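You operate a simulated robot arm through the tools that you are given. There is no shell and no other tool. Be economical: measure what you need, move in short steps, check, and stop when the job is done.

You run a simulated robot arm. Do the job below in one go: nothing can be reset, and whatever is moved stays where it is left.

JOB
Fill and bleed the empty orange pot, then switch the flow to it.
Fine: shut its drain, hold FILL with its vent open till it is full, shut the vent, then swing the lever.

The check looks at the end state, three seconds after you hand in, the way a careful person would. Anything else that was tipped, shoved, dropped, spilled or broken makes it a failure.

ROBOT AND FRAMES
A 7-joint arm with a two-finger parallel gripper, fixed in place. Base frame: the origin is at the foot of the arm, x ahead of it, y to its left, z up; the work surface is at about z = 860. Units: mm, degrees, N and s.
With the tool pointing down near the work surface it reaches from about 240 to 680 mm from the base axis. Its first joint turns from -66.0 to 66.0 degrees. Payload 2.4 kg.
The TCP is the grasp point between the finger pads, 30 mm short of the fingertips. In the tool frame z runs along the fingers and y along their closing line. Largest opening 94 mm; finger width 28, thickness 10; the body of the gripper, 50 by 96 mm, starts 55 mm behind the TCP.
Orientation is that of the tool frame in the base frame, as a unit quaternion [w, x, y, z]. With the fingers straight down and closing along the base's y, the tool's x points along the base's -x, its y along +y and its z along -z.

CONTROLS
- The arm moves only by the tool servo_tool. Its argument "increments" is a list of rows, each a list of 7 numbers: the shift along the tool's x, y, z in units of 30 mm (1.0 is 30 mm), then the turn, a rotation vector about the tool's x, y, z in units of 8 degrees (1.0 is 8 degrees), then the closure in counts, from 0 (fully open) to 255 (shut). In form: [[x, y, z, rx, ry, rz, jaw], ...]. A call has 1 to 10 rows; each row shifts and turns the commanded pose from where the row before left it, along the tool's axes as they then stand. A call with a number of a shift or a turn outside -1 to 1 is refused whole. A row lasts 0.2 s, in which the tool goes at most 50 mm and 8.6 degrees; a call with a longer step from one row to the next is refused whole, and so is a gripper value outside its range. A pose out of reach is approached as far as the arm can. The call stops where the force on the tool passes 70 N (or 10 N more than at its start, if that is more) or the arm is blocked; 0.2 s more then pass. Each finger travels about 153 mm/s and halts on what it meets, pressing with about 21 N; the grip force reading is that of the motor and also rises with nothing between the fingers. The clock runs only during rows and for 0.2 s after the last one: add rows that do not move to give the fingers time. It gives the time, the measured TCP pose, the force on the tool (base axes), the opening and the grip force at its end, in the units of the frame above (readings bear some noise).
- Cameras (640 x 400 px; columns grow to the right, rows downward): "scene" is fixed at [48, 480, 1457.2]; the picture's right is [-0.67, -0.74, 0.00], its down [-0.34, 0.31, -0.89] and it looks along [0.66, -0.60, -0.46] (base axes); focal length 269 px, centre (320, 200). "wrist" rides on the gripper at [-37, 0, -58] in the tool frame; the picture's right is [0.00, -1.00, 0.00], its down [0.97, 0.00, -0.24] and it looks along [0.24, 0.00, 0.97] (tool axes); focal length 218 px, centre (320, 200).
- snapshot(camera): a new picture of that camera. No time passes.
- point_at(camera, pixels): for up to 12 pixels [column, row] of the newest picture of that camera ("zoom" is the newest enlarged one), the place [x, y, z] in the base frame of the surface seen there, good to about 2 mm. No time passes.
- enlarge(camera, box): a new picture of the part [left, top, right, bottom] of that camera's present view, enlarged. No time passes.
- close_job(): hands the job in; it is judged then, once.

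Go step by step. Measure first, check grasps and placings, and put right what went wrong. The budget is 80 turns and 46 pictures, counting those below and the enlarged ones. Unless the task says otherwise, let go and move clear before handing in, and close with one line.

The tools are called after "Request:" as a command line: name --pt "numbers of a row" for each row, then --argument value for the rest, lists and objects as JSON in quotes. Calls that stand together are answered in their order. servo_tool: Moves the arm, as the interface text tells. Its arguments: {"type":"object","properties":{"increments":{"type":"array","items":{"type":"array","items":{"type":"number"}}}},"required":["increments"]} The other tools are called the same way: snapshot (camera) takes a picture; point_at (camera, pixels) gives the place of the surface under pixels of a picture; enlarge (camera, box) takes an enlarged picture of a part of a camera's view; close_job () hands the job in.

At the start:

```text
clock: 0.0
ee_pos: [325.5, 109.2, 1285.0]
ee_rot: [0.0, 0.0, 1.0, 0.0]
wrist_force: [0.2, -0.4, -0.1]
gripper_width: 94.3
finger_force: 0.0
```

scene: 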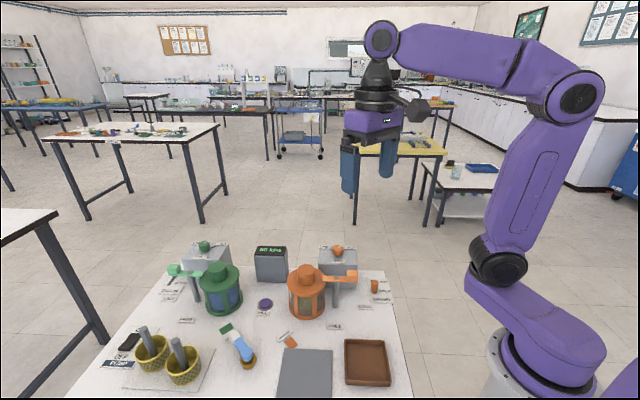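
wrist: 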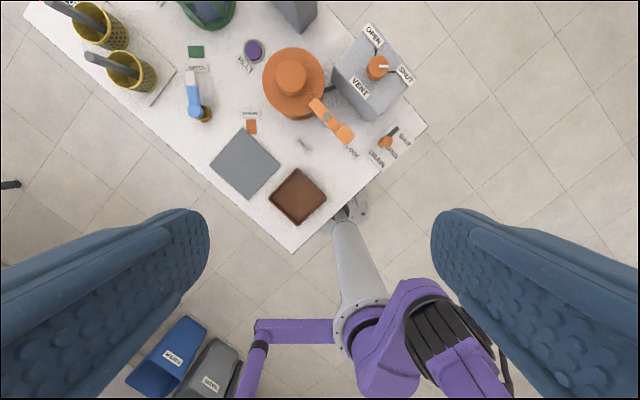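

The wrist view shows the orange pot near (293,85), its vent knob at (377,67), a drain valve near (387,142), and a FILL button near (253,50). I'll enlarge to read the labels.

Request:
enlarge --camera "wrist" --box '[230, 0, 430, 125]'

Request:
enlarge --camera "scene" --box '[240, 230, 400, 330]'

Request:
enlarge --camera "wrist" --box '[330, 90, 430, 170]'

Request:
enlarge --camera "scene" --box '[100, 230, 260, 390]'

```text
3.20 times, centred on (330, 62) of wrist
```

zoom: 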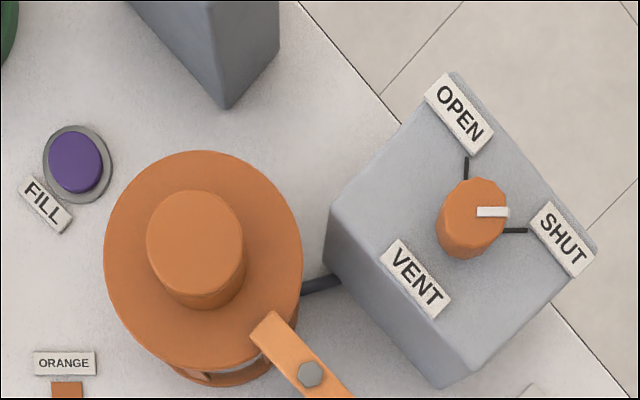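

```text
4.00 times, centred on (320, 280) of scene
```

zoom: 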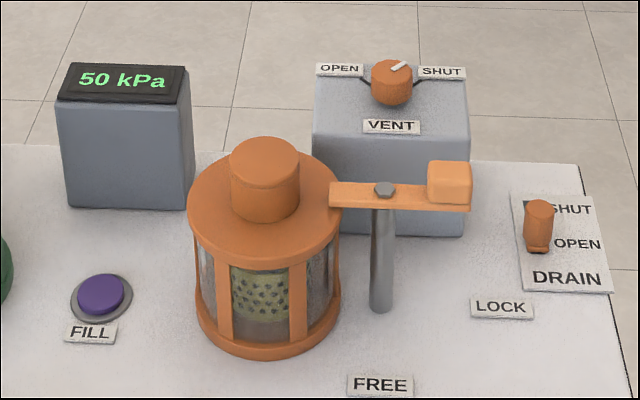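

```text
5.00 times, centred on (380, 130) of wrist
```

zoom: 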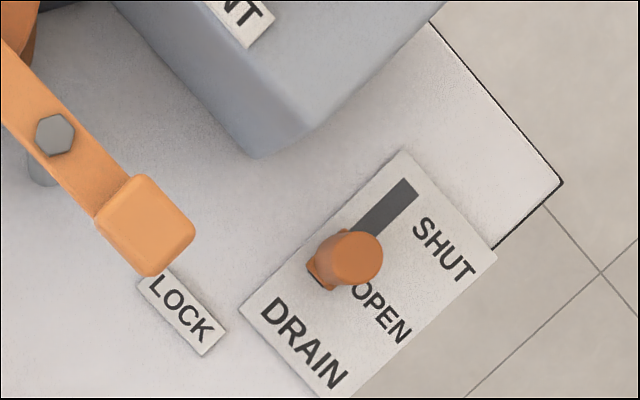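

```text
2.50 times, centred on (180, 310) of scene
```

zoom: 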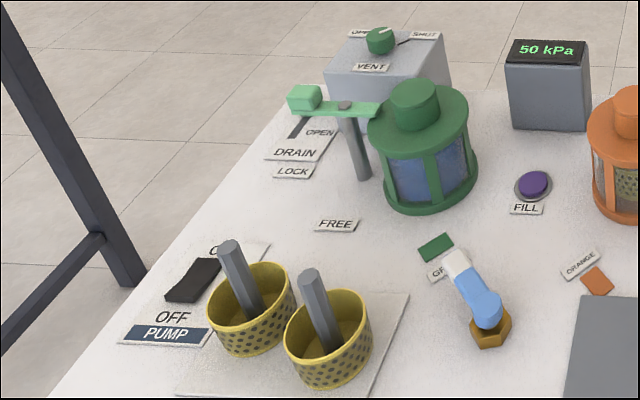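

The vent pointer (zoom 492,212) is at SHUT, the drain tab is at OPEN, the flow lever points to green, and the orange lock lever is at LOCK. I'll measure the controls.

Request:
point_at --camera "wrist" --pixels '[[377, 64], [386, 66], [253, 48], [387, 141], [395, 129], [294, 78], [344, 135], [193, 75], [192, 105], [204, 114], [196, 52], [251, 127]]'

Request:
point_at --camera "scene" --pixels '[[337, 250], [340, 246], [374, 282], [374, 290], [265, 303], [305, 272], [352, 275], [226, 328], [240, 347], [247, 358], [330, 250], [345, 262]]'

Request:
enlarge --camera "wrist" --box '[160, 30, 280, 140]'

```text
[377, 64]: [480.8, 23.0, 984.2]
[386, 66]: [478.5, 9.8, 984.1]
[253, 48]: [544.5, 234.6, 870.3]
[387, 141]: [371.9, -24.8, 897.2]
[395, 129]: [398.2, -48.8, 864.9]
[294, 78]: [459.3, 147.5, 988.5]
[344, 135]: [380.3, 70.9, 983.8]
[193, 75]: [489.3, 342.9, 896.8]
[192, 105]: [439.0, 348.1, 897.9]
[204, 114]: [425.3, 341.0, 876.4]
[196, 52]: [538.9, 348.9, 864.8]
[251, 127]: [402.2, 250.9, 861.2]
```

```text
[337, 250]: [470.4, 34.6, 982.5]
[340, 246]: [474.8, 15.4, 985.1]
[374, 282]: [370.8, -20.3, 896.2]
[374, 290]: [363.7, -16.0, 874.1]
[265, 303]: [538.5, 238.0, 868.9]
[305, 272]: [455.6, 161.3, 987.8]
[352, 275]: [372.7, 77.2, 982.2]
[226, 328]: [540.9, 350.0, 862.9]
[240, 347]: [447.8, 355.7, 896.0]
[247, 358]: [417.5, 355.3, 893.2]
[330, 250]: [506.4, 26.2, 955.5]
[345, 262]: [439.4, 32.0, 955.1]
```

```text
3.64 times, centred on (220, 85) of wrist
```

zoom: 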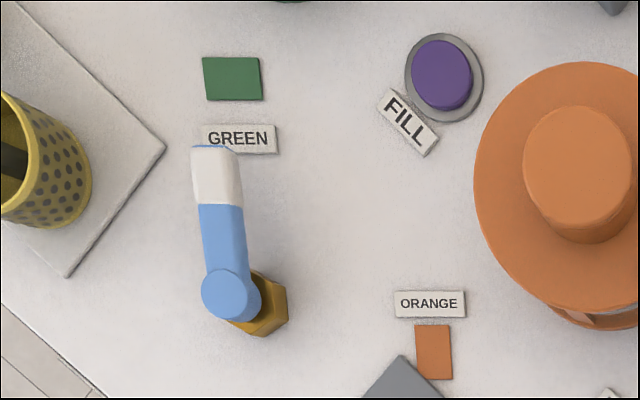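

The flow lever has its pivot near (430,345) and its tip toward green. Next I'll measure the drain slot and the vent box outline for clearance.

Request:
enlarge --camera "wrist" --box '[330, 20, 430, 170]'

Request:
point_at --camera "wrist" --pixels '[[398, 127], [392, 152], [405, 140], [366, 119], [370, 104], [372, 100], [407, 80], [336, 68], [370, 27], [376, 134], [398, 72], [371, 42]]'

```text
2.67 times, centred on (380, 95) of wrist
```

zoom: 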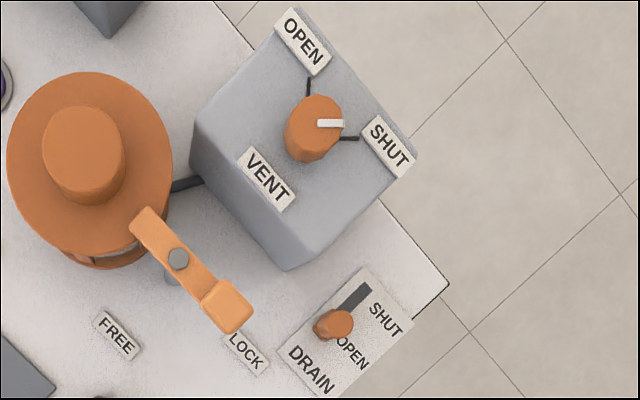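

```text
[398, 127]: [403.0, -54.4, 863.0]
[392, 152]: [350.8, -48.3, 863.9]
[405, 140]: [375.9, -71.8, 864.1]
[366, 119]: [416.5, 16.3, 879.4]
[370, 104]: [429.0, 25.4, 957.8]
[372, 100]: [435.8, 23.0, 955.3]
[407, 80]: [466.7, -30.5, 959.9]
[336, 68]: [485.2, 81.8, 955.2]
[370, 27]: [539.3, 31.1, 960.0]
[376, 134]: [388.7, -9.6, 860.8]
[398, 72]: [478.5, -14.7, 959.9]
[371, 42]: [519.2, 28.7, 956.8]
```

The slot runs from (370,-22) to (403,-54), so SHUT is about 35 mm along (+x,-y). I'll move above the drain tab first and then yaw 45°.

Request:
servo_tool --pt "-0.148 -0.437 0.883 0 0 0 0" --pt "-0.148 -0.437 0.883 0 0 0 0" --pt "-0.148 -0.437 0.883 0 0 0 0" --pt "-0.148 -0.437 0.883 0 0 0 0" --pt "-0.148 -0.437 0.883 0 0 0 0" --pt "-0.148 -0.437 0.883 0 0 0 0" --pt "-0.148 -0.437 0.883 0 0 0 0" --pt "-0.148 -0.437 0.883 0 0 0 0" --pt "-0.148 -0.437 0.883 0 0 0 60" --pt "-0.148 -0.437 0.883 0 0 0 120"

Request:
servo_tool --pt "0 0 0 0 0 -0.9375 120" --pt "0 0 0 0 0 -0.9375 120" --pt "0 0 0 0 0 -0.9375 120" --pt "0 0 0 0 0 -0.9375 120" --pt "0 0 0 0 0 -0.9375 120" --pt "0 0 0 0 0 -0.9375 120" --pt "0 0 0 0 0 0 120"

Request:
snapshot --camera "wrist"

```text
clock: 2.2
ee_pos: [371.3, -20.1, 1019.4]
ee_rot: [0.0, 0.0, 1.0, 0.0]
wrist_force: [-0.3, 0.0, 0.3]
gripper_width: 49.6
finger_force: 0.0
```

```text
clock: 3.8
ee_pos: [369.1, -21.8, 1019.1]
ee_rot: [0.0, -0.383, 0.924, 0.0]
wrist_force: [-0.2, 0.4, 0.4]
gripper_width: 50.0
finger_force: 0.1
```

```text
37 pictures are left
```

wrist: 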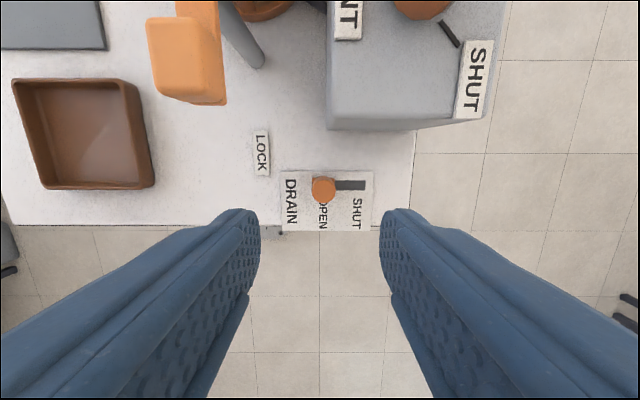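

The tab at (323,190) sits between the fingers and the slot runs along the closing line. I'll check its position.

Request:
point_at --camera "wrist" --pixels '[[323, 188], [312, 186], [334, 186], [365, 186], [357, 212], [323, 216], [340, 186]]'

```text
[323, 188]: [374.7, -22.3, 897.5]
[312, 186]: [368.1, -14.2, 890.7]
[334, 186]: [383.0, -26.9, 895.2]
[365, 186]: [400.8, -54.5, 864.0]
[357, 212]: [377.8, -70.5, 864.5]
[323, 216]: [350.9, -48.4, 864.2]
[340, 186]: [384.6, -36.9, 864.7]
```

The tab's centre is about (374,-22). I'll descend around it and grip.

Request:
servo_tool --pt "-0.094 -0.094 0.78 0 0 0 120" --pt "0 0 0.78 0 0 0 120" --pt "0 0 0.78 0 0 0 120" --pt "0 0 0.78 0 0 0 120" --pt "0 0 0.76 0 0 0 120" --pt "0 0 0 0 0 0 160" --pt "0 0 0 0 0 0 200" --pt "0 0 0 0 0 0 220"

```text
clock: 5.6
ee_pos: [374.1, -21.7, 902.1]
ee_rot: [0.0, -0.382, 0.924, -0.001]
wrist_force: [1.0, -0.8, -8.9]
gripper_width: 19.8
finger_force: 44.8
```

I have it gripped at 19.8 mm. I'll slide it toward SHUT, along tool -y.

Request:
servo_tool --pt "0 -0.2 0 0 0 0 220" --pt "0 -0.2 0 0 0 0 220" --pt "0 -0.2 0 0 0 0 220" --pt "0 -0.2 0 0 0 0 220" --pt "0 -0.2 0 0 0 0 220" --pt "0 -0.15 0 0 0 0 220" --pt "0 0 0 0 0 0 220"

Request:
snapshot --camera "wrist"

```text
clock: 7.2
ee_pos: [399.7, -45.5, 902.7]
ee_rot: [-0.001, -0.384, 0.923, 0.001]
wrist_force: [1.2, 1.9, -36.9]
gripper_width: 19.6
finger_force: 45.0
```

```text
36 pictures are left
```

wrist: 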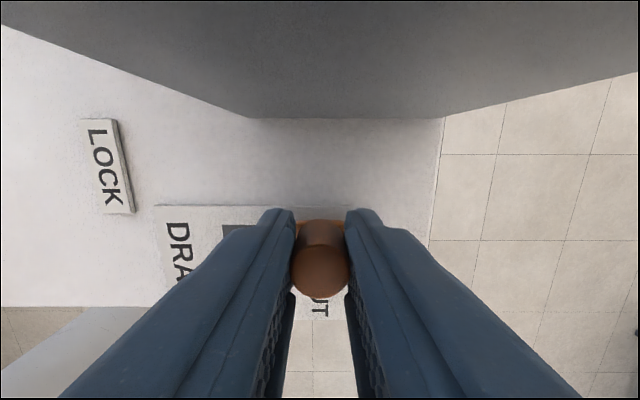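

The tab has travelled 35 mm and is at SHUT. I'll nudge it a little further to find the stop.

Request:
servo_tool --pt "0 -0.08 0 0 0 0 220" --pt "0 -0.08 0 0 0 0 220" --pt "0 0 0 0 0 0 220"

```text
clock: 8.0
ee_pos: [399.7, -47.3, 901.6]
ee_rot: [-0.005, -0.385, 0.923, 0.002]
wrist_force: [-16.1, 38.9, -31.3]
gripper_width: 19.6
finger_force: 45.0
```

The lateral force has risen, so the tab is at its stop. I'll back off to relieve the load, release, rise, and look.

Request:
servo_tool --pt "0 0.1 0 0 0 0 220" --pt "0 0 0 0 0 0 150" --pt "0 0 0 0 0 0 120" --pt "0 0 -0.5 0 0 0 120" --pt "0 0 -1 0 0 0 120" --pt "0 0 -1 0 0 0 120" --pt "0 0 -1 0 0 0 120" --pt "0 0 -1 0 0 0 120"

Request:
snapshot --camera "wrist"

Request:
enlarge --camera "scene" --box '[240, 230, 400, 330]'

```text
clock: 9.8
ee_pos: [398.5, -45.0, 1037.5]
ee_rot: [0.001, -0.383, 0.924, -0.001]
wrist_force: [-0.2, -0.7, 0.5]
gripper_width: 49.9
finger_force: 0.1
```

```text
35 pictures are left
```

wrist: 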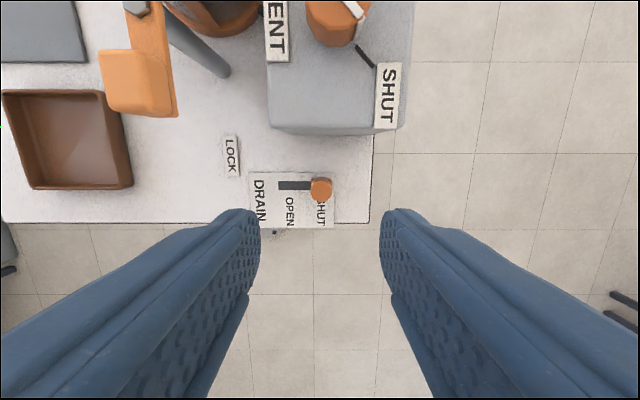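

```text
4.00 times, centred on (320, 280) of scene
```

zoom: 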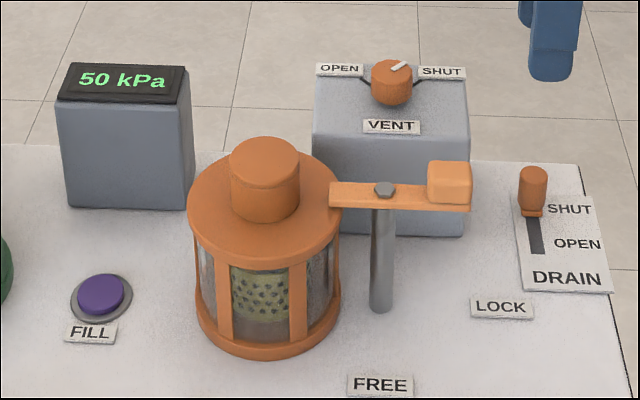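

The tab is at the end of the SHUT slot. Next is the vent: I'll move above the knob at about (478,21) and yaw to -45°.

Request:
servo_tool --pt "-0.686 -0.063 -0.167 0 0 0 60" --pt "-0.686 -0.063 -0.167 0 0 0 60" --pt "-0.686 -0.063 -0.167 0 0 0 60" --pt "-0.686 -0.063 -0.167 0 0 0 60" --pt "-0.686 -0.063 -0.167 0 0 0 60" --pt "0 0 0 0 0 0.9375 60" --pt "0 0 0 0 0 0.9375 60" --pt "0 0 0 0 0 0.9375 60" --pt "0 0 0 0 0 0.9375 60" --pt "0 0 0 0 0 0.9375 60"

Request:
servo_tool --pt "0 0 0 0 0 0.9375 100" --pt "0 0 0 0 0 0.9375 100" --pt "0 0 0 0 0 0.9375 100" --pt "0 0 0 0 0 0.9375 100" --pt "0 0 0 0 0 0.9375 100" --pt "0 0 0 0 0 0.9375 100" --pt "0 0 0 0 0 0.9375 100" --pt "0 0 0 0 0 0 100"

Request:
snapshot --camera "wrist"

```text
clock: 12.0
ee_pos: [479.0, 18.4, 1061.4]
ee_rot: [0.0, -0.063, 0.998, 0.0]
wrist_force: [-0.8, 0.1, 0.0]
gripper_width: 71.9
finger_force: 0.0
```

```text
clock: 13.8
ee_pos: [479.5, 18.4, 1062.2]
ee_rot: [0.0, 0.383, 0.924, 0.0]
wrist_force: [-0.5, 0.4, -0.2]
gripper_width: 57.1
finger_force: 0.1
```

```text
33 pictures are left
```

wrist: 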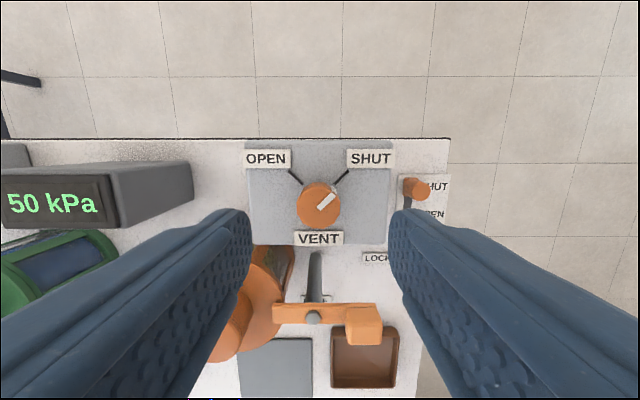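

The pointer at (327,200) lines up with the SHUT tick. I'll get the knob's centre.

Request:
point_at --camera "wrist" --pixels '[[299, 203], [338, 203], [319, 186], [319, 220], [316, 202], [290, 174], [347, 174]]'

```text
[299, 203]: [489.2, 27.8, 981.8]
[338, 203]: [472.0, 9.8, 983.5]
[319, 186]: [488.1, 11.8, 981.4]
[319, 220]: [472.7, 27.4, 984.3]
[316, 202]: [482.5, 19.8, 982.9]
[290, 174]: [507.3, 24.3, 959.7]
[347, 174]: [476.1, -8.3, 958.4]
```

The knob is centred at (480.5,19.2) with its top at 984. I'll descend to TCP z≈994 and grip.

Request:
servo_tool --pt "0 0.04 0.56 0 0 0 100" --pt "0 0 0.56 0 0 0 100" --pt "0 0 0.56 0 0 0 100" --pt "0 0 0.56 0 0 0 100" --pt "0 0 0 0 0 0 150" --pt "0 0 0 0 0 0 190" --pt "0 0 0 0 0 0 215" --pt "0 0 0 0 0 0 215"

```text
clock: 15.6
ee_pos: [479.3, 19.3, 996.7]
ee_rot: [0.002, 0.382, 0.924, 0.002]
wrist_force: [16.0, 15.5, -9.8]
gripper_width: 28.6
finger_force: 45.0
```

The knob is gripped at 28.6 mm. I'll turn it +90° about base z toward OPEN.

Request:
servo_tool --pt "0 0 0 0 0 -0.9 215" --pt "0 0 0 0 0 -0.9 215" --pt "0 0 0 0 0 -0.9 215" --pt "0 0 0 0 0 -0.9 215" --pt "0 0 0 0 0 -0.9 215" --pt "0 0 0 0 0 -0.9 215"

Request:
servo_tool --pt "0 0 0 0 0 -0.9 215" --pt "0 0 0 0 0 -0.9 215" --pt "0 0 0 0 0 -0.9 215" --pt "0 0 0 0 0 -0.9 215" --pt "0 0 0 0 0 -0.9 215" --pt "0 0 0 0 0 -0.9 215" --pt "0 0 0 0 0 -0.45 215" --pt "0 0 0 0 0 0 215"

Request:
enlarge --camera "scene" --box '[240, 230, 400, 330]'

```text
clock: 17.0
ee_pos: [483.2, 22.0, 997.3]
ee_rot: [0.005, 0.014, 1.0, 0.0]
wrist_force: [23.2, 28.3, 4.9]
gripper_width: 29.0
finger_force: 45.1
```

```text
clock: 18.8
ee_pos: [481.1, 24.0, 997.4]
ee_rot: [0.002, -0.384, 0.923, 0.002]
wrist_force: [3.7, 35.0, 28.2]
gripper_width: 28.9
finger_force: 44.8
```

```text
4.00 times, centred on (320, 280) of scene
```

zoom: 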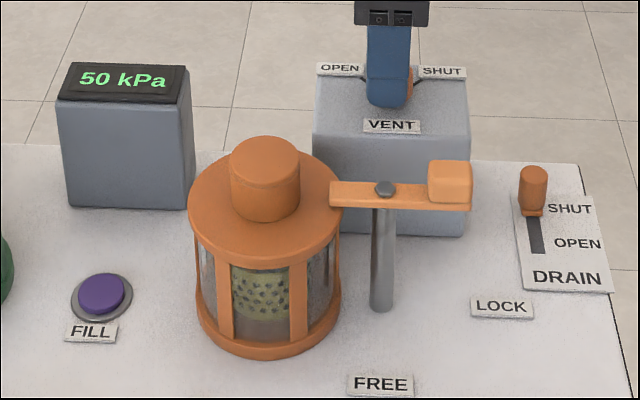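

The turn is finished but there's some side load. I'll release, rise and check the pointer.

Request:
servo_tool --pt "0 0 0 0 0 0 150" --pt "0 0 0 0 0 0 100" --pt "0 0 0 0 0 0 100" --pt "0 0 -0.6 0 0 0 100" --pt "0 0 -0.8 0 0 0 100" --pt "0 0 -0.8 0 0 0 100" --pt "0 0 0 0 0 0 100"

Request:
snapshot --camera "wrist"

```text
clock: 20.4
ee_pos: [478.6, 18.8, 1062.0]
ee_rot: [0.0, -0.382, 0.924, 0.0]
wrist_force: [0.1, 0.2, 0.4]
gripper_width: 57.4
finger_force: 0.1
```

```text
31 pictures are left
```

wrist: 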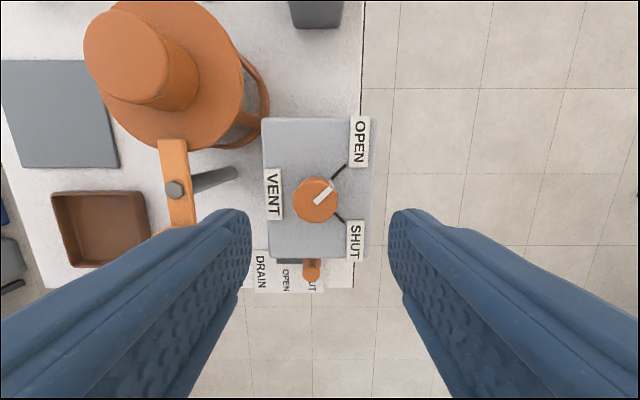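

The pointer (325,192) now lines up with OPEN. For the FILL button I need the clearances to the pots and the gauge box.

Request:
point_at --camera "scene" --pixels '[[288, 279], [300, 293], [217, 268], [202, 287], [225, 293], [241, 281], [256, 257], [286, 262], [256, 280], [265, 301], [259, 304], [271, 302]]'

Request:
enlarge --camera "scene" --box '[180, 230, 330, 330]'

```text
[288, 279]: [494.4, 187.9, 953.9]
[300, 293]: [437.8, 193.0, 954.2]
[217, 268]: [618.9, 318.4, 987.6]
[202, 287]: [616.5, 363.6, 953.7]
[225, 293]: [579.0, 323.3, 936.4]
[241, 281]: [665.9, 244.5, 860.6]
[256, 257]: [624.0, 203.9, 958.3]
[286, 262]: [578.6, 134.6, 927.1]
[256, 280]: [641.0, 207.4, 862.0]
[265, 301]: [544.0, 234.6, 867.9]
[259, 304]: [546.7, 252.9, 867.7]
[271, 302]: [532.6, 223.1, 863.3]
```

```text
4.00 times, centred on (255, 280) of scene
```

zoom: 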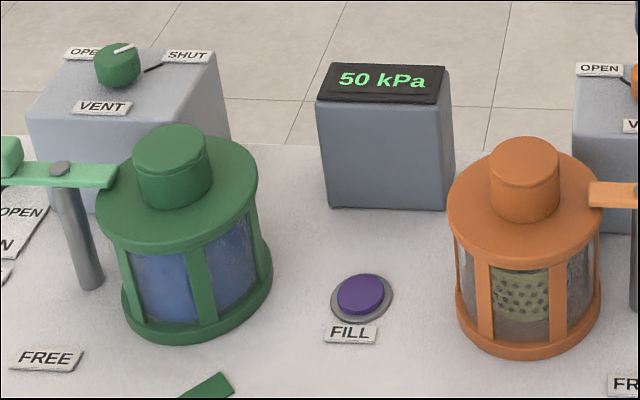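

The button sits midway between the pots, with about 60 mm to each rim, and the present yaw keeps the gripper's narrow side across that gap. I'll move above it with the fingers shut.

Request:
servo_tool --pt "-0.948 0.514 0 0 0 0 150" --pt "-0.948 0.514 0 0 0 0 200" --pt "-0.948 0.514 0 0 0 0 255" --pt "-0.948 0.514 0 0 0 0 255" --pt "-0.948 0.514 0 0 0 0 255" --pt "-0.948 0.514 0 0 0 0 255" --pt "-0.948 0.514 0 0 0 0 255" --pt "0 0 0 0 0 0 255"

Request:
snapshot --camera "wrist"

```text
clock: 22.2
ee_pos: [543.6, 236.3, 1060.2]
ee_rot: [0.0, -0.383, 0.924, 0.0]
wrist_force: [0.1, 0.5, 0.5]
gripper_width: 0.1
finger_force: 21.0
```

```text
29 pictures are left
```

wrist: 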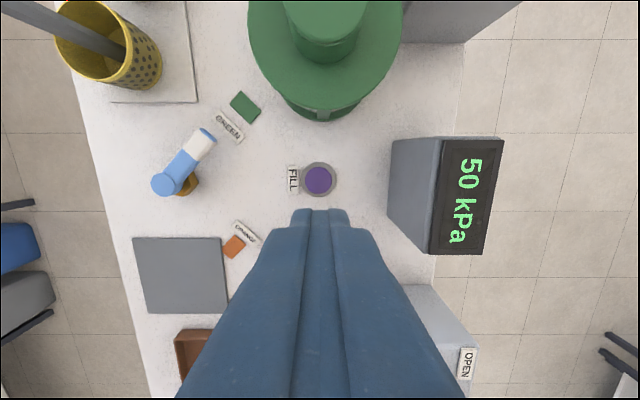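

The button is at (319,180). I'll check its place and the lever's geometry.

Request:
point_at --camera "wrist" --pixels '[[319, 180], [308, 180], [331, 180], [163, 184], [207, 137], [190, 186], [185, 158], [245, 107], [234, 246], [197, 155], [177, 142]]'

```text
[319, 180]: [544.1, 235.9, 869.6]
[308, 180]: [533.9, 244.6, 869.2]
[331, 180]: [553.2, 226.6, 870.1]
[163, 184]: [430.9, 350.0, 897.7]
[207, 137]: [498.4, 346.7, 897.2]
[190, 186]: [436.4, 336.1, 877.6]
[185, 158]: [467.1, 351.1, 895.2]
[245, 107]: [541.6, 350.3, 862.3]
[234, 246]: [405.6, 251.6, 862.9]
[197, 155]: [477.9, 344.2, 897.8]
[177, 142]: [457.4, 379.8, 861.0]
```

The button centre is (544,236) with its top at 870. I'll descend to just above it.

Request:
servo_tool --pt "0 0 0.95 0 0 0 255" --pt "0 0 0.95 0 0 0 255" --pt "0 0 0.95 0 0 0 255" --pt "0 0 0.95 0 0 0 255" --pt "0 0 0.95 0 0 0 255" --pt "0 0 0.4 0 0 0 255"

Request:
enlarge --camera "scene" --box '[180, 230, 330, 330]'

```text
clock: 23.6
ee_pos: [542.8, 236.6, 904.1]
ee_rot: [0.0, -0.383, 0.924, 0.0]
wrist_force: [-0.2, -0.3, -0.1]
gripper_width: 0.1
finger_force: 20.8
```

```text
4.00 times, centred on (255, 280) of scene
```

zoom: 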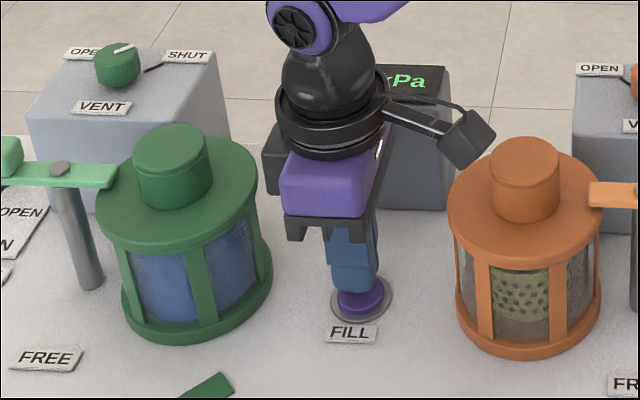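

The fingertips are about 4 mm above the button. I'll press gently and hold briefly to see the response.

Request:
servo_tool --pt "0 0 0.1 0 0 0 255" --pt "0 0 0.1 0 0 0 255" --pt "0 0 0.08 0 0 0 255" --pt "0 0 0.05 0 0 0 255" --pt "0 0 0 0 0 0 255"

Request:
enlarge --camera "scene" --box '[180, 230, 330, 330]'

```text
clock: 24.8
ee_pos: [543.1, 236.4, 896.4]
ee_rot: [0.0, -0.383, 0.924, 0.0]
wrist_force: [0.7, 1.1, 1.0]
gripper_width: 0.0
finger_force: 20.8
```

```text
4.00 times, centred on (255, 280) of scene
```

zoom: 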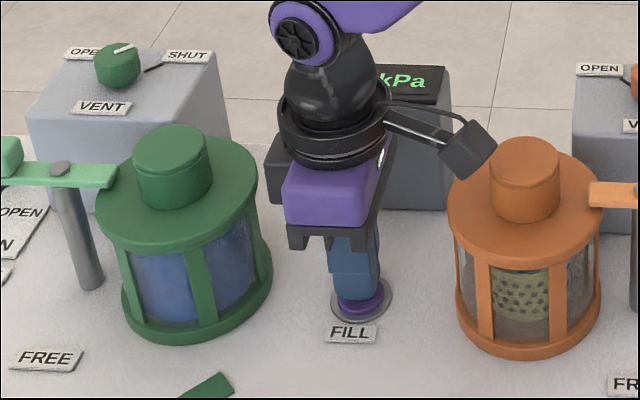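

The force is only about 1 N, so the button has barely been touched. I'll press further in small steps.

Request:
servo_tool --pt "0 0 0.07 0 0 0 255" --pt "0 0 0.07 0 0 0 255" --pt "0 0 0 0 0 0 255" --pt "0 0 0 0 0 0 255"

Request:
enlarge --camera "scene" --box '[240, 240, 340, 320]'

```text
clock: 25.8
ee_pos: [543.7, 237.3, 894.2]
ee_rot: [0.001, -0.383, 0.924, 0.0]
wrist_force: [-8.8, -0.4, 29.2]
gripper_width: 0.0
finger_force: 20.7
```

```text
5.00 times, centred on (290, 280) of scene
```

zoom: 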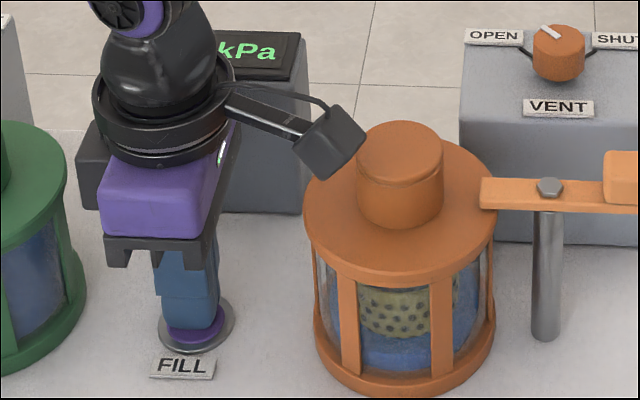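

The pot is filling: blue liquid shows at the bottom of the orange window (row ~340). I'll hold and watch.

Request:
servo_tool --pt "0 0 0 0 0 0 255" --pt "0 0 0 0 0 0 255" --pt "0 0 0 0 0 0 255"

Request:
enlarge --camera "scene" --box '[240, 240, 340, 320]'

```text
clock: 26.6
ee_pos: [542.9, 237.1, 894.3]
ee_rot: [0.002, -0.383, 0.924, 0.001]
wrist_force: [-7.3, 0.1, 32.7]
gripper_width: 0.0
finger_force: 21.0
```

```text
5.00 times, centred on (290, 280) of scene
```

zoom: 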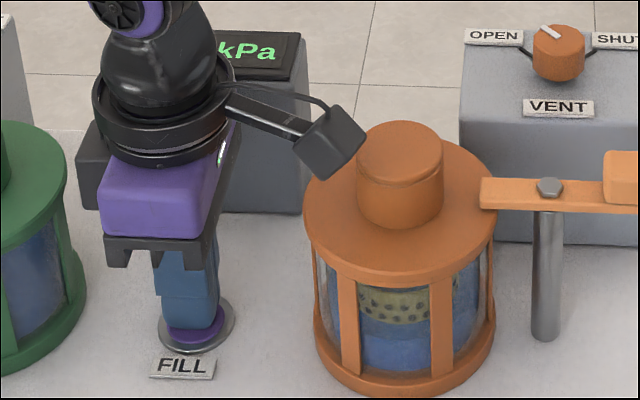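

The level is rising (row ~320), at very roughly 20 rows per 0.8 s. I'll hold longer.

Request:
servo_tool --pt "0 0 0 0 0 0 255" --pt "0 0 0 0 0 0 255" --pt "0 0 0 0 0 0 255" --pt "0 0 0 0 0 0 255"

Request:
enlarge --camera "scene" --box '[240, 240, 340, 320]'

```text
clock: 27.6
ee_pos: [543.0, 237.1, 894.4]
ee_rot: [0.002, -0.382, 0.924, 0.0]
wrist_force: [-7.4, 1.7, 31.7]
gripper_width: 0.0
finger_force: 20.4
```

```text
5.00 times, centred on (290, 280) of scene
```

zoom: 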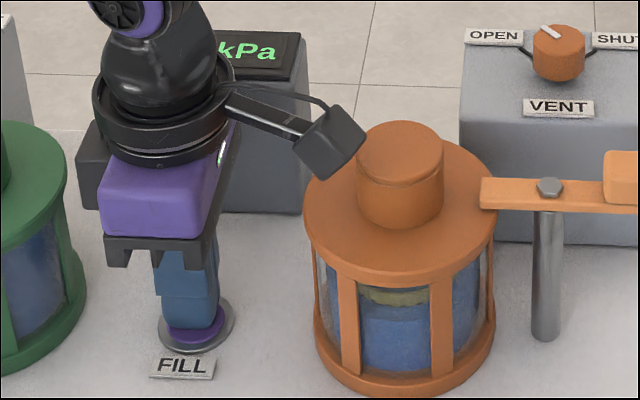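

The level is now at about row 300 and the window top is near 280. I'll hold about 0.8 s more.

Request:
servo_tool --pt "0 0 0 0 0 0 255" --pt "0 0 0 0 0 0 255" --pt "0 0 0 0 0 0 255"

Request:
enlarge --camera "scene" --box '[240, 240, 340, 320]'

```text
clock: 28.4
ee_pos: [543.4, 237.3, 894.0]
ee_rot: [0.002, -0.383, 0.924, 0.0]
wrist_force: [-5.0, 3.2, 30.5]
gripper_width: 0.2
finger_force: 21.0
```

```text
5.00 times, centred on (290, 280) of scene
```

zoom: 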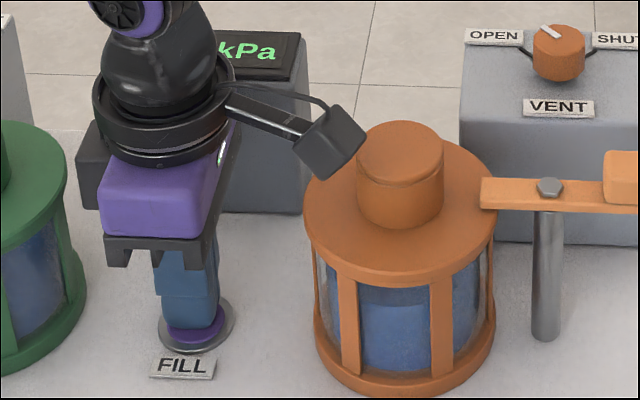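

The basket is submerged, but a line at row ~305 suggests the surface isn't at the top yet. I'll hold a bit more and compare with the green pot.

Request:
servo_tool --pt "0 0 0 0 0 0 255" --pt "0 0 0 0 0 0 255" --pt "0 0 0 0 0 0 255"

Request:
enlarge --camera "scene" --box '[190, 250, 340, 330]'

```text
clock: 29.2
ee_pos: [544.3, 237.0, 893.0]
ee_rot: [0.002, -0.383, 0.924, 0.0]
wrist_force: [-4.2, 3.5, 31.3]
gripper_width: 0.2
finger_force: 21.4
```

```text
4.27 times, centred on (265, 290) of scene
```

zoom: 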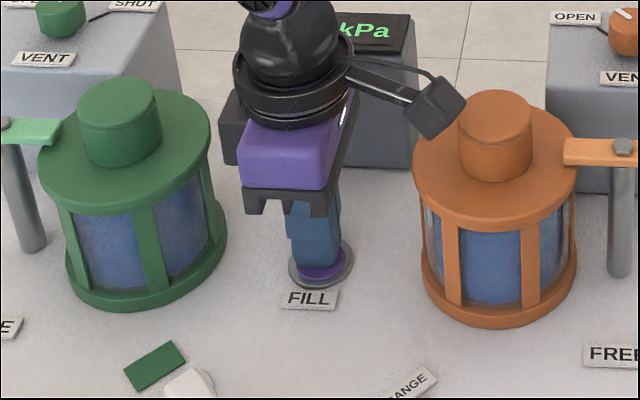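

Both pots look similarly filled. I'll zoom in close on the orange window's upper edge.

Request:
enlarge --camera "scene" --box '[284, 275, 332, 322]'

Request:
enlarge --camera "scene" --box '[196, 275, 244, 322]'

```text
8.51 times, centred on (308, 298) of scene
```

zoom: 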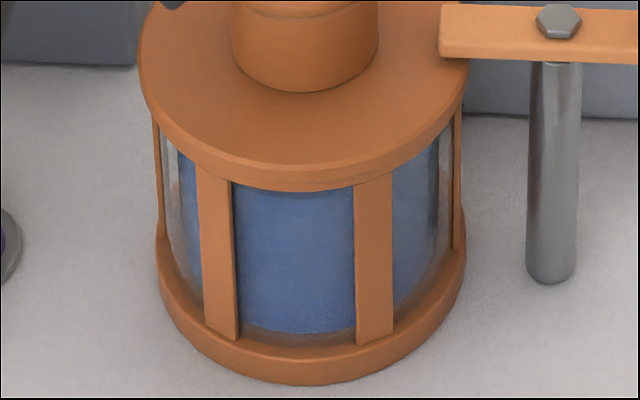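

```text
8.51 times, centred on (220, 298) of scene
```

zoom: 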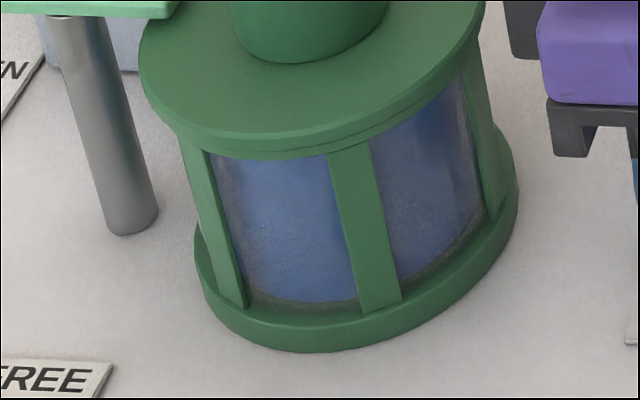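

A thin darker strip remains at the orange window's top (zoom row ~190), and the green pot shows none. I'll hold a little longer.

Request:
servo_tool --pt "0 0 0 0 0 0 255"

Request:
enlarge --camera "scene" --box '[284, 275, 332, 322]'

```text
clock: 29.6
ee_pos: [544.0, 236.5, 892.6]
ee_rot: [0.003, -0.383, 0.924, 0.0]
wrist_force: [-2.9, 3.3, 30.1]
gripper_width: 0.1
finger_force: 21.4
```

```text
8.51 times, centred on (308, 298) of scene
```

zoom: 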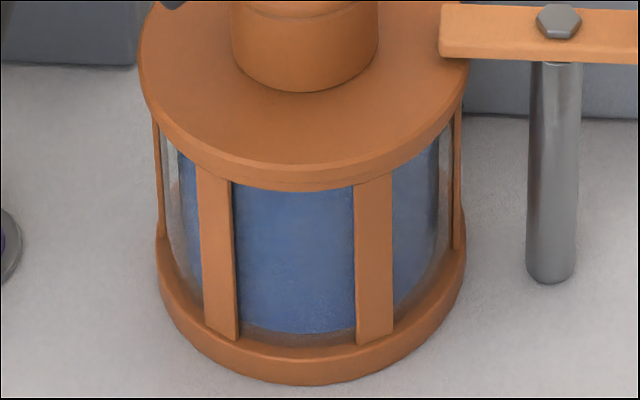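

The level is now hidden under the lid overhang, so it may still be some millimetres below full. I'll hold about 0.8 s more, then look for signs of overflow.

Request:
servo_tool --pt "0 0 0 0 0 0 255" --pt "0 0 0 0 0 0 255" --pt "0 0 0 0 0 0 255"

Request:
enlarge --camera "scene" --box '[240, 235, 400, 335]'

```text
clock: 30.4
ee_pos: [543.8, 236.3, 892.8]
ee_rot: [0.003, -0.383, 0.924, 0.0]
wrist_force: [-2.6, 3.2, 29.6]
gripper_width: 0.0
finger_force: 20.6
```

```text
4.00 times, centred on (320, 285) of scene
```

zoom: 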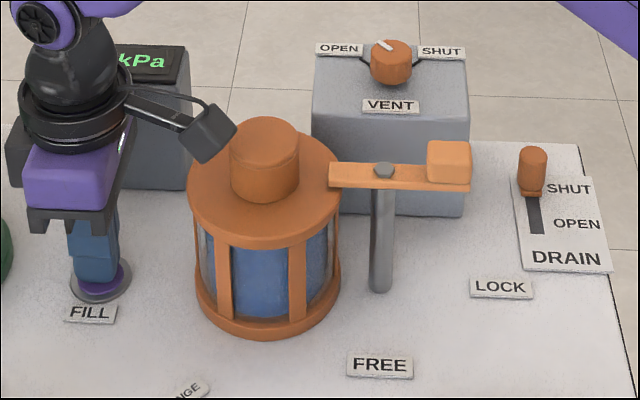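

No overflow is visible. I'll hold another 0.6 s, release and rise, then look.

Request:
servo_tool --pt "0 0 0 0 0 0 255" --pt "0 0 0 0 0 0 255" --pt "0 0 0 0 0 0 255" --pt "0 0 -0.6 0 0 0 255" --pt "0 0 -0.9 0 0 0 255" --pt "0 0 -1 0 0 0 255" --pt "0 0 -1 0 0 0 255" --pt "0 0 -1 0 0 0 255" --pt "0 0 -1 0 0 0 255"

Request:
enlarge --camera "scene" --box '[180, 235, 340, 335]'

```text
clock: 32.4
ee_pos: [540.5, 235.3, 1058.5]
ee_rot: [0.0, -0.383, 0.924, 0.0]
wrist_force: [-0.2, 0.5, 0.0]
gripper_width: 0.0
finger_force: 21.2
```

```text
4.00 times, centred on (260, 285) of scene
```

zoom: 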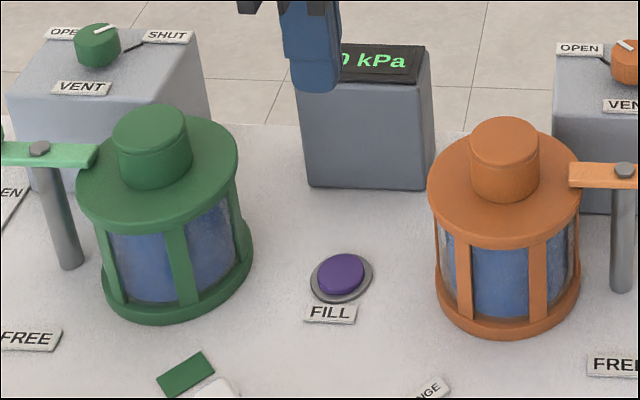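

The level passed the visible window top at about 29.2 s, rising roughly 16 mm/s, and I held until about 31.0 s with no overflow. The pot should be full, so I'll go back to the vent knob to shut it.

Request:
servo_tool --pt "0.93 -0.526 0 0 0 0 200" --pt "0.93 -0.526 0 0 0 0 150" --pt "0.93 -0.526 0 0 0 0 100" --pt "0.93 -0.526 0 0 0 0 100" --pt "0.93 -0.526 0 0 0 0 100" --pt "0.93 -0.526 0 0 0 0 100" --pt "0.93 -0.526 0 0 0 0 100" --pt "0 0 0 0 0 0 100"

Request:
snapshot --camera "wrist"

```text
clock: 34.2
ee_pos: [483.8, 18.0, 1059.8]
ee_rot: [0.0, -0.382, 0.924, 0.0]
wrist_force: [0.0, 0.7, 0.7]
gripper_width: 57.3
finger_force: 0.1
```

```text
16 pictures are left
```

wrist: 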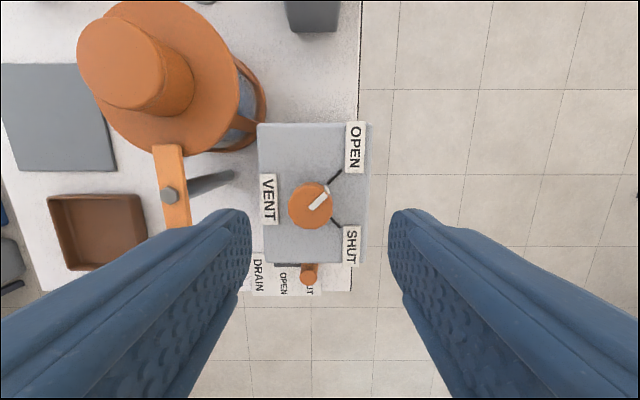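

The knob is slightly off centre, so I'll correct, descend and grip.

Request:
servo_tool --pt "0.05 0.107 0.53 0 0 0 100" --pt "0 0 0.53 0 0 0 100" --pt "0 0 0.53 0 0 0 100" --pt "0 0 0.53 0 0 0 100" --pt "0 0 0 0 0 0 150" --pt "0 0 0 0 0 0 190" --pt "0 0 0 0 0 0 215" --pt "0 0 0 0 0 0 215"

Request:
servo_tool --pt "0 0 0 0 0 0.9 215" --pt "0 0 0 0 0 0.9 215" --pt "0 0 0 0 0 0.9 215" --pt "0 0 0 0 0 0.9 215" --pt "0 0 0 0 0 0.9 215" --pt "0 0 0 0 0 0.9 215"

Request:
servo_tool --pt "0 0 0 0 0 0.9 215" --pt "0 0 0 0 0 0.9 215" --pt "0 0 0 0 0 0.9 215" --pt "0 0 0 0 0 0.9 215" --pt "0 0 0 0 0 0.9 215" --pt "0 0 0 0 0 0.9 215" --pt "0 0 0 0 0 0.45 215" --pt "0 0 0 0 0 0 215"

```text
clock: 36.0
ee_pos: [479.1, 23.8, 993.9]
ee_rot: [-0.002, -0.383, 0.924, 0.001]
wrist_force: [-16.6, 15.3, -1.9]
gripper_width: 29.1
finger_force: 44.7
```

```text
clock: 37.4
ee_pos: [479.9, 21.7, 994.4]
ee_rot: [-0.001, -0.014, 1.0, 0.0]
wrist_force: [-20.3, 18.4, 5.8]
gripper_width: 28.8
finger_force: 45.1
```

```text
clock: 39.2
ee_pos: [479.3, 19.7, 994.4]
ee_rot: [-0.003, 0.383, 0.924, -0.001]
wrist_force: [-18.3, -1.0, -1.8]
gripper_width: 28.8
finger_force: 45.0
```

Rotation complete. I'll release, rise and check the pointer.

Request:
servo_tool --pt "0 0 0 0 0 0 150" --pt "0 0 0 0 0 0 100" --pt "0 0 0 0 0 0 100" --pt "0 0 -0.6 0 0 0 100" --pt "0 0 -0.8 0 0 0 100" --pt "0 0 -0.8 0 0 0 100" --pt "0 0 0 0 0 0 100"

Request:
snapshot --camera "wrist"

```text
clock: 40.8
ee_pos: [480.6, 21.5, 1060.7]
ee_rot: [-0.001, 0.383, 0.924, 0.0]
wrist_force: [0.5, -0.2, 0.7]
gripper_width: 57.2
finger_force: 0.0
```

```text
15 pictures are left
```

wrist: 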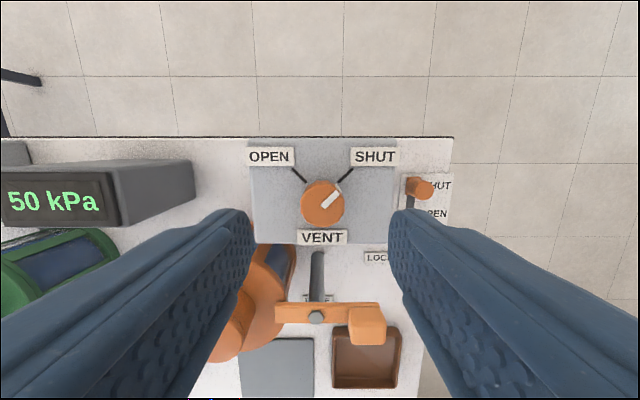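

The vent pointer (330,200) is back on SHUT. I'll measure what's around the flow lever: the baskets, pestles and grey plate.

Request:
enlarge --camera "scene" --box '[140, 300, 340, 400]'

Request:
point_at --camera "scene" --pixels '[[199, 358], [184, 348], [176, 340], [183, 365], [285, 352], [305, 370], [248, 358], [224, 326], [237, 343], [213, 348], [168, 345], [289, 341]]'

```text
3.20 times, centred on (240, 350) of scene
```

zoom: 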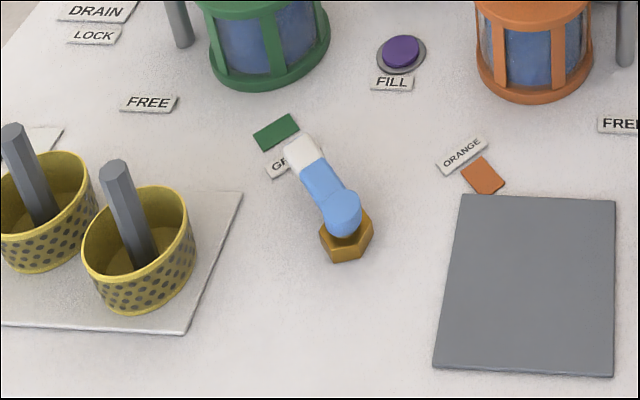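

```text
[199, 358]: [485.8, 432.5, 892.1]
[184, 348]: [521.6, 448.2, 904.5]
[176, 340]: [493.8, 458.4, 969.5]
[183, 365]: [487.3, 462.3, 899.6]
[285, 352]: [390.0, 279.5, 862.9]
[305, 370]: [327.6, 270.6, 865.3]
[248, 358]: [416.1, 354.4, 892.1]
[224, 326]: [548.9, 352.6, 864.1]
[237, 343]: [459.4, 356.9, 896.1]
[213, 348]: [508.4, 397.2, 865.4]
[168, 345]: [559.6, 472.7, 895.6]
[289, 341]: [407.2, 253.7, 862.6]
```

The plate is flat and the nearest basket edge is at (486,432). I'll go above the +y side of the lever handle with the fingers shut.

Request:
servo_tool --pt "0.858 0.865 0 0 0 0 160" --pt "0.858 0.865 0 0 0 0 220" --pt "0.858 0.865 0 0 0 0 255" --pt "0.858 0.865 0 0 0 0 255" --pt "0.858 0.865 0 0 0 0 255" --pt "0.858 0.865 0 0 0 0 255" --pt "0.858 0.865 0 0 0 0 255" --pt "0.858 0.865 0 0 0 0 255" --pt "0.858 0.865 0 0 0 0 255" --pt "0.858 0.865 0 0 0 0 255"

Request:
snapshot --camera "wrist"

```text
clock: 43.0
ee_pos: [481.9, 385.0, 1057.6]
ee_rot: [0.0, 0.382, 0.924, 0.0]
wrist_force: [0.6, 0.4, -0.5]
gripper_width: 0.2
finger_force: 20.9
```

```text
13 pictures are left
```

wrist: 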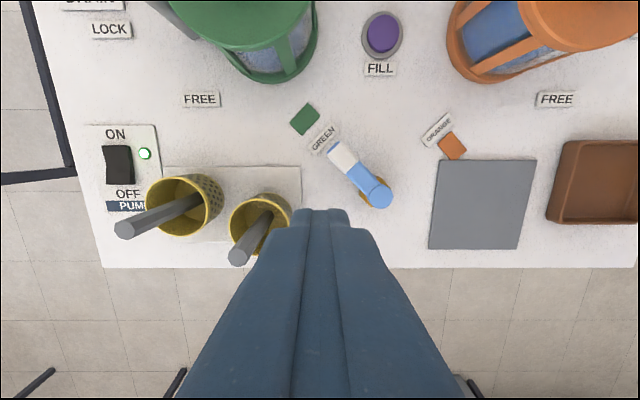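

The pump is ON and the lever spans (341,153) to (378,193). I'll refine the lever geometry before descending.

Request:
point_at --camera "wrist" --pixels '[[378, 194], [341, 153], [334, 150], [350, 147], [352, 180], [368, 166], [258, 196], [288, 205], [240, 255], [452, 145], [305, 119], [372, 205]]'

```text
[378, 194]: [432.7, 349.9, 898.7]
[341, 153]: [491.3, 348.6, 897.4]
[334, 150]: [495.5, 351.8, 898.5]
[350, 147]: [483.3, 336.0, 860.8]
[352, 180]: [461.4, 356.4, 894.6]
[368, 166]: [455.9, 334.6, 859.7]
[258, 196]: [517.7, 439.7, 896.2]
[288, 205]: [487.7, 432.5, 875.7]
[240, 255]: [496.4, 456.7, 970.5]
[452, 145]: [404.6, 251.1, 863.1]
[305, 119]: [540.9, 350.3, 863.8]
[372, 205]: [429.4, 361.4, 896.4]
```

The handle's axis is y≈349 with its tip near x≈500, and my plan fits that. I'll descend beside it, with fingertips at about z 876.

Request:
servo_tool --pt "0.047 0.047 0.9 0 0 0 255" --pt "0 0 0.9 0 0 0 255" --pt "0 0 0.9 0 0 0 255" --pt "0 0 0.9 0 0 0 255" --pt "0 0 0.9 0 0 0 255" --pt "0 0 0.56 0 0 0 255" --pt "0 0 0 0 0 0 255"

```text
clock: 44.6
ee_pos: [482.9, 388.6, 907.7]
ee_rot: [-0.001, 0.383, 0.924, 0.0]
wrist_force: [0.3, -0.2, -1.3]
gripper_width: 0.0
finger_force: 21.3
```

I'm in place beside the handle. I'll sweep the first half of the arc slowly.

Request:
servo_tool --pt "-0.123 -0.135 0 0 0 0 255" --pt "-0.123 -0.135 0 0 0 0 255" --pt "-0.24 -0.123 0 0 0 0 255" --pt "-0.24 -0.123 0 0 0 0 255" --pt "-0.204 -0.213 0 0 0 0 255" --pt "-0.204 -0.213 0 0 0 0 255" --pt "-0.13 -0.262 0 0 0 0 255" --pt "-0.13 -0.262 0 0 0 0 255" --pt "-0.068 -0.186 0 0 0 0 255" --pt "-0.068 -0.186 0 0 0 0 255"

Request:
enlarge --camera "scene" --box '[190, 290, 320, 390]'

```text
clock: 46.8
ee_pos: [476.4, 315.3, 909.2]
ee_rot: [0.0, 0.383, 0.924, -0.001]
wrist_force: [-0.3, 0.8, 0.9]
gripper_width: 0.0
finger_force: 20.7
```

```text
4.00 times, centred on (255, 340) of scene
```

zoom: 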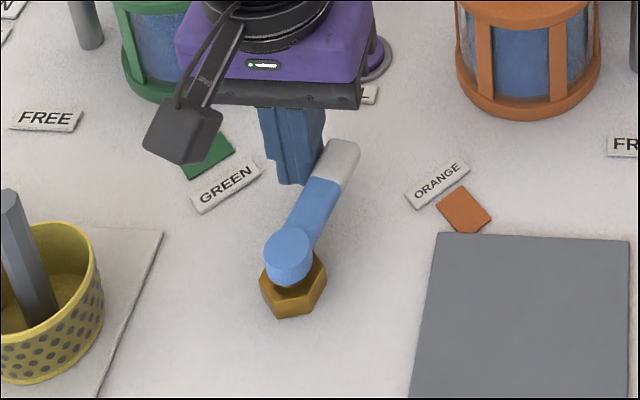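

The lever is following and is about halfway. I'll sweep the rest.

Request:
servo_tool --pt "-0.032 -0.204 0 0 0 0 255" --pt "-0.032 -0.204 0 0 0 0 255" --pt "0.037 -0.237 0 0 0 0 255" --pt "0.037 -0.237 0 0 0 0 255" --pt "0.065 -0.156 0 0 0 0 255" --pt "0.065 -0.156 0 0 0 0 255" --pt "0 0 0 0 0 0 255"

Request:
enlarge --camera "scene" --box '[190, 290, 320, 390]'

```text
clock: 48.4
ee_pos: [451.6, 295.9, 909.1]
ee_rot: [0.005, 0.384, 0.923, 0.008]
wrist_force: [35.5, 12.4, -20.9]
gripper_width: 0.0
finger_force: 20.9
```

```text
4.00 times, centred on (255, 340) of scene
```

zoom: 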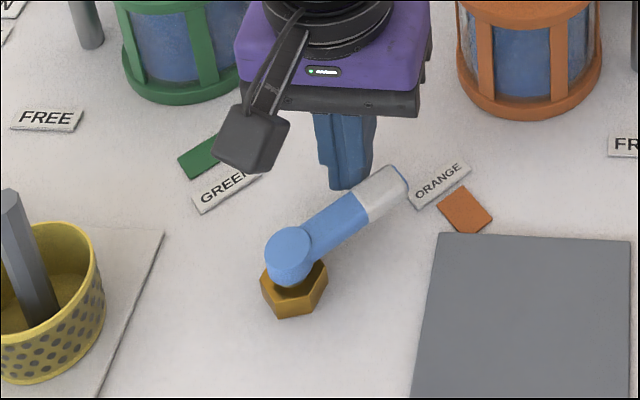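

The force rose to 36 N, so the lever is at its stop, pointing at ORANGE. I'll back off in +x, rise and check.

Request:
servo_tool --pt "-0.25 0.25 0 0 0 0 255" --pt "-0.2 0.2 -0.3 0 0 0 255" --pt "0 0 -1 0 0 0 255" --pt "0 0 -1 0 0 0 255" --pt "0 0 -1 0 0 0 255" --pt "0 0 -1 0 0 0 255" --pt "0 0 -1 0 0 0 255" --pt "0 0 -1 0 0 0 255"

Request:
snapshot --camera "wrist"

Request:
snapshot --camera "scene"

```text
clock: 50.2
ee_pos: [465.6, 294.9, 1098.2]
ee_rot: [0.0, 0.383, 0.924, -0.001]
wrist_force: [0.4, 0.5, 0.2]
gripper_width: 0.0
finger_force: 20.5
```

```text
10 pictures are left
```

wrist: 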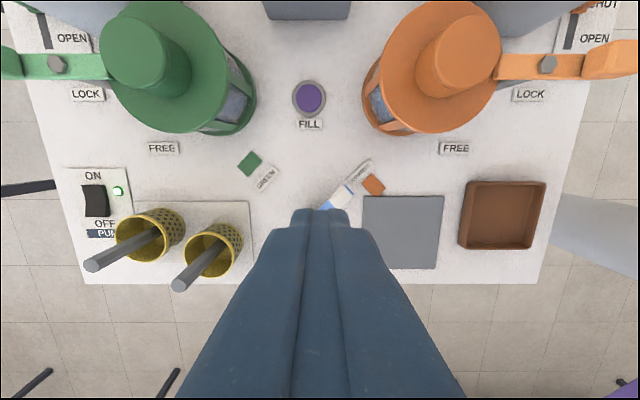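

```text
9 pictures are left
```

scene: 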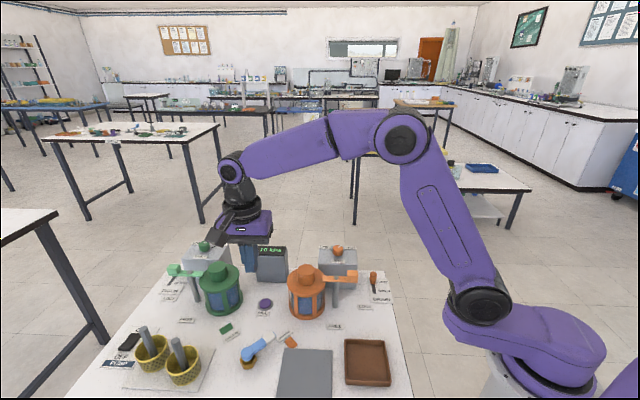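

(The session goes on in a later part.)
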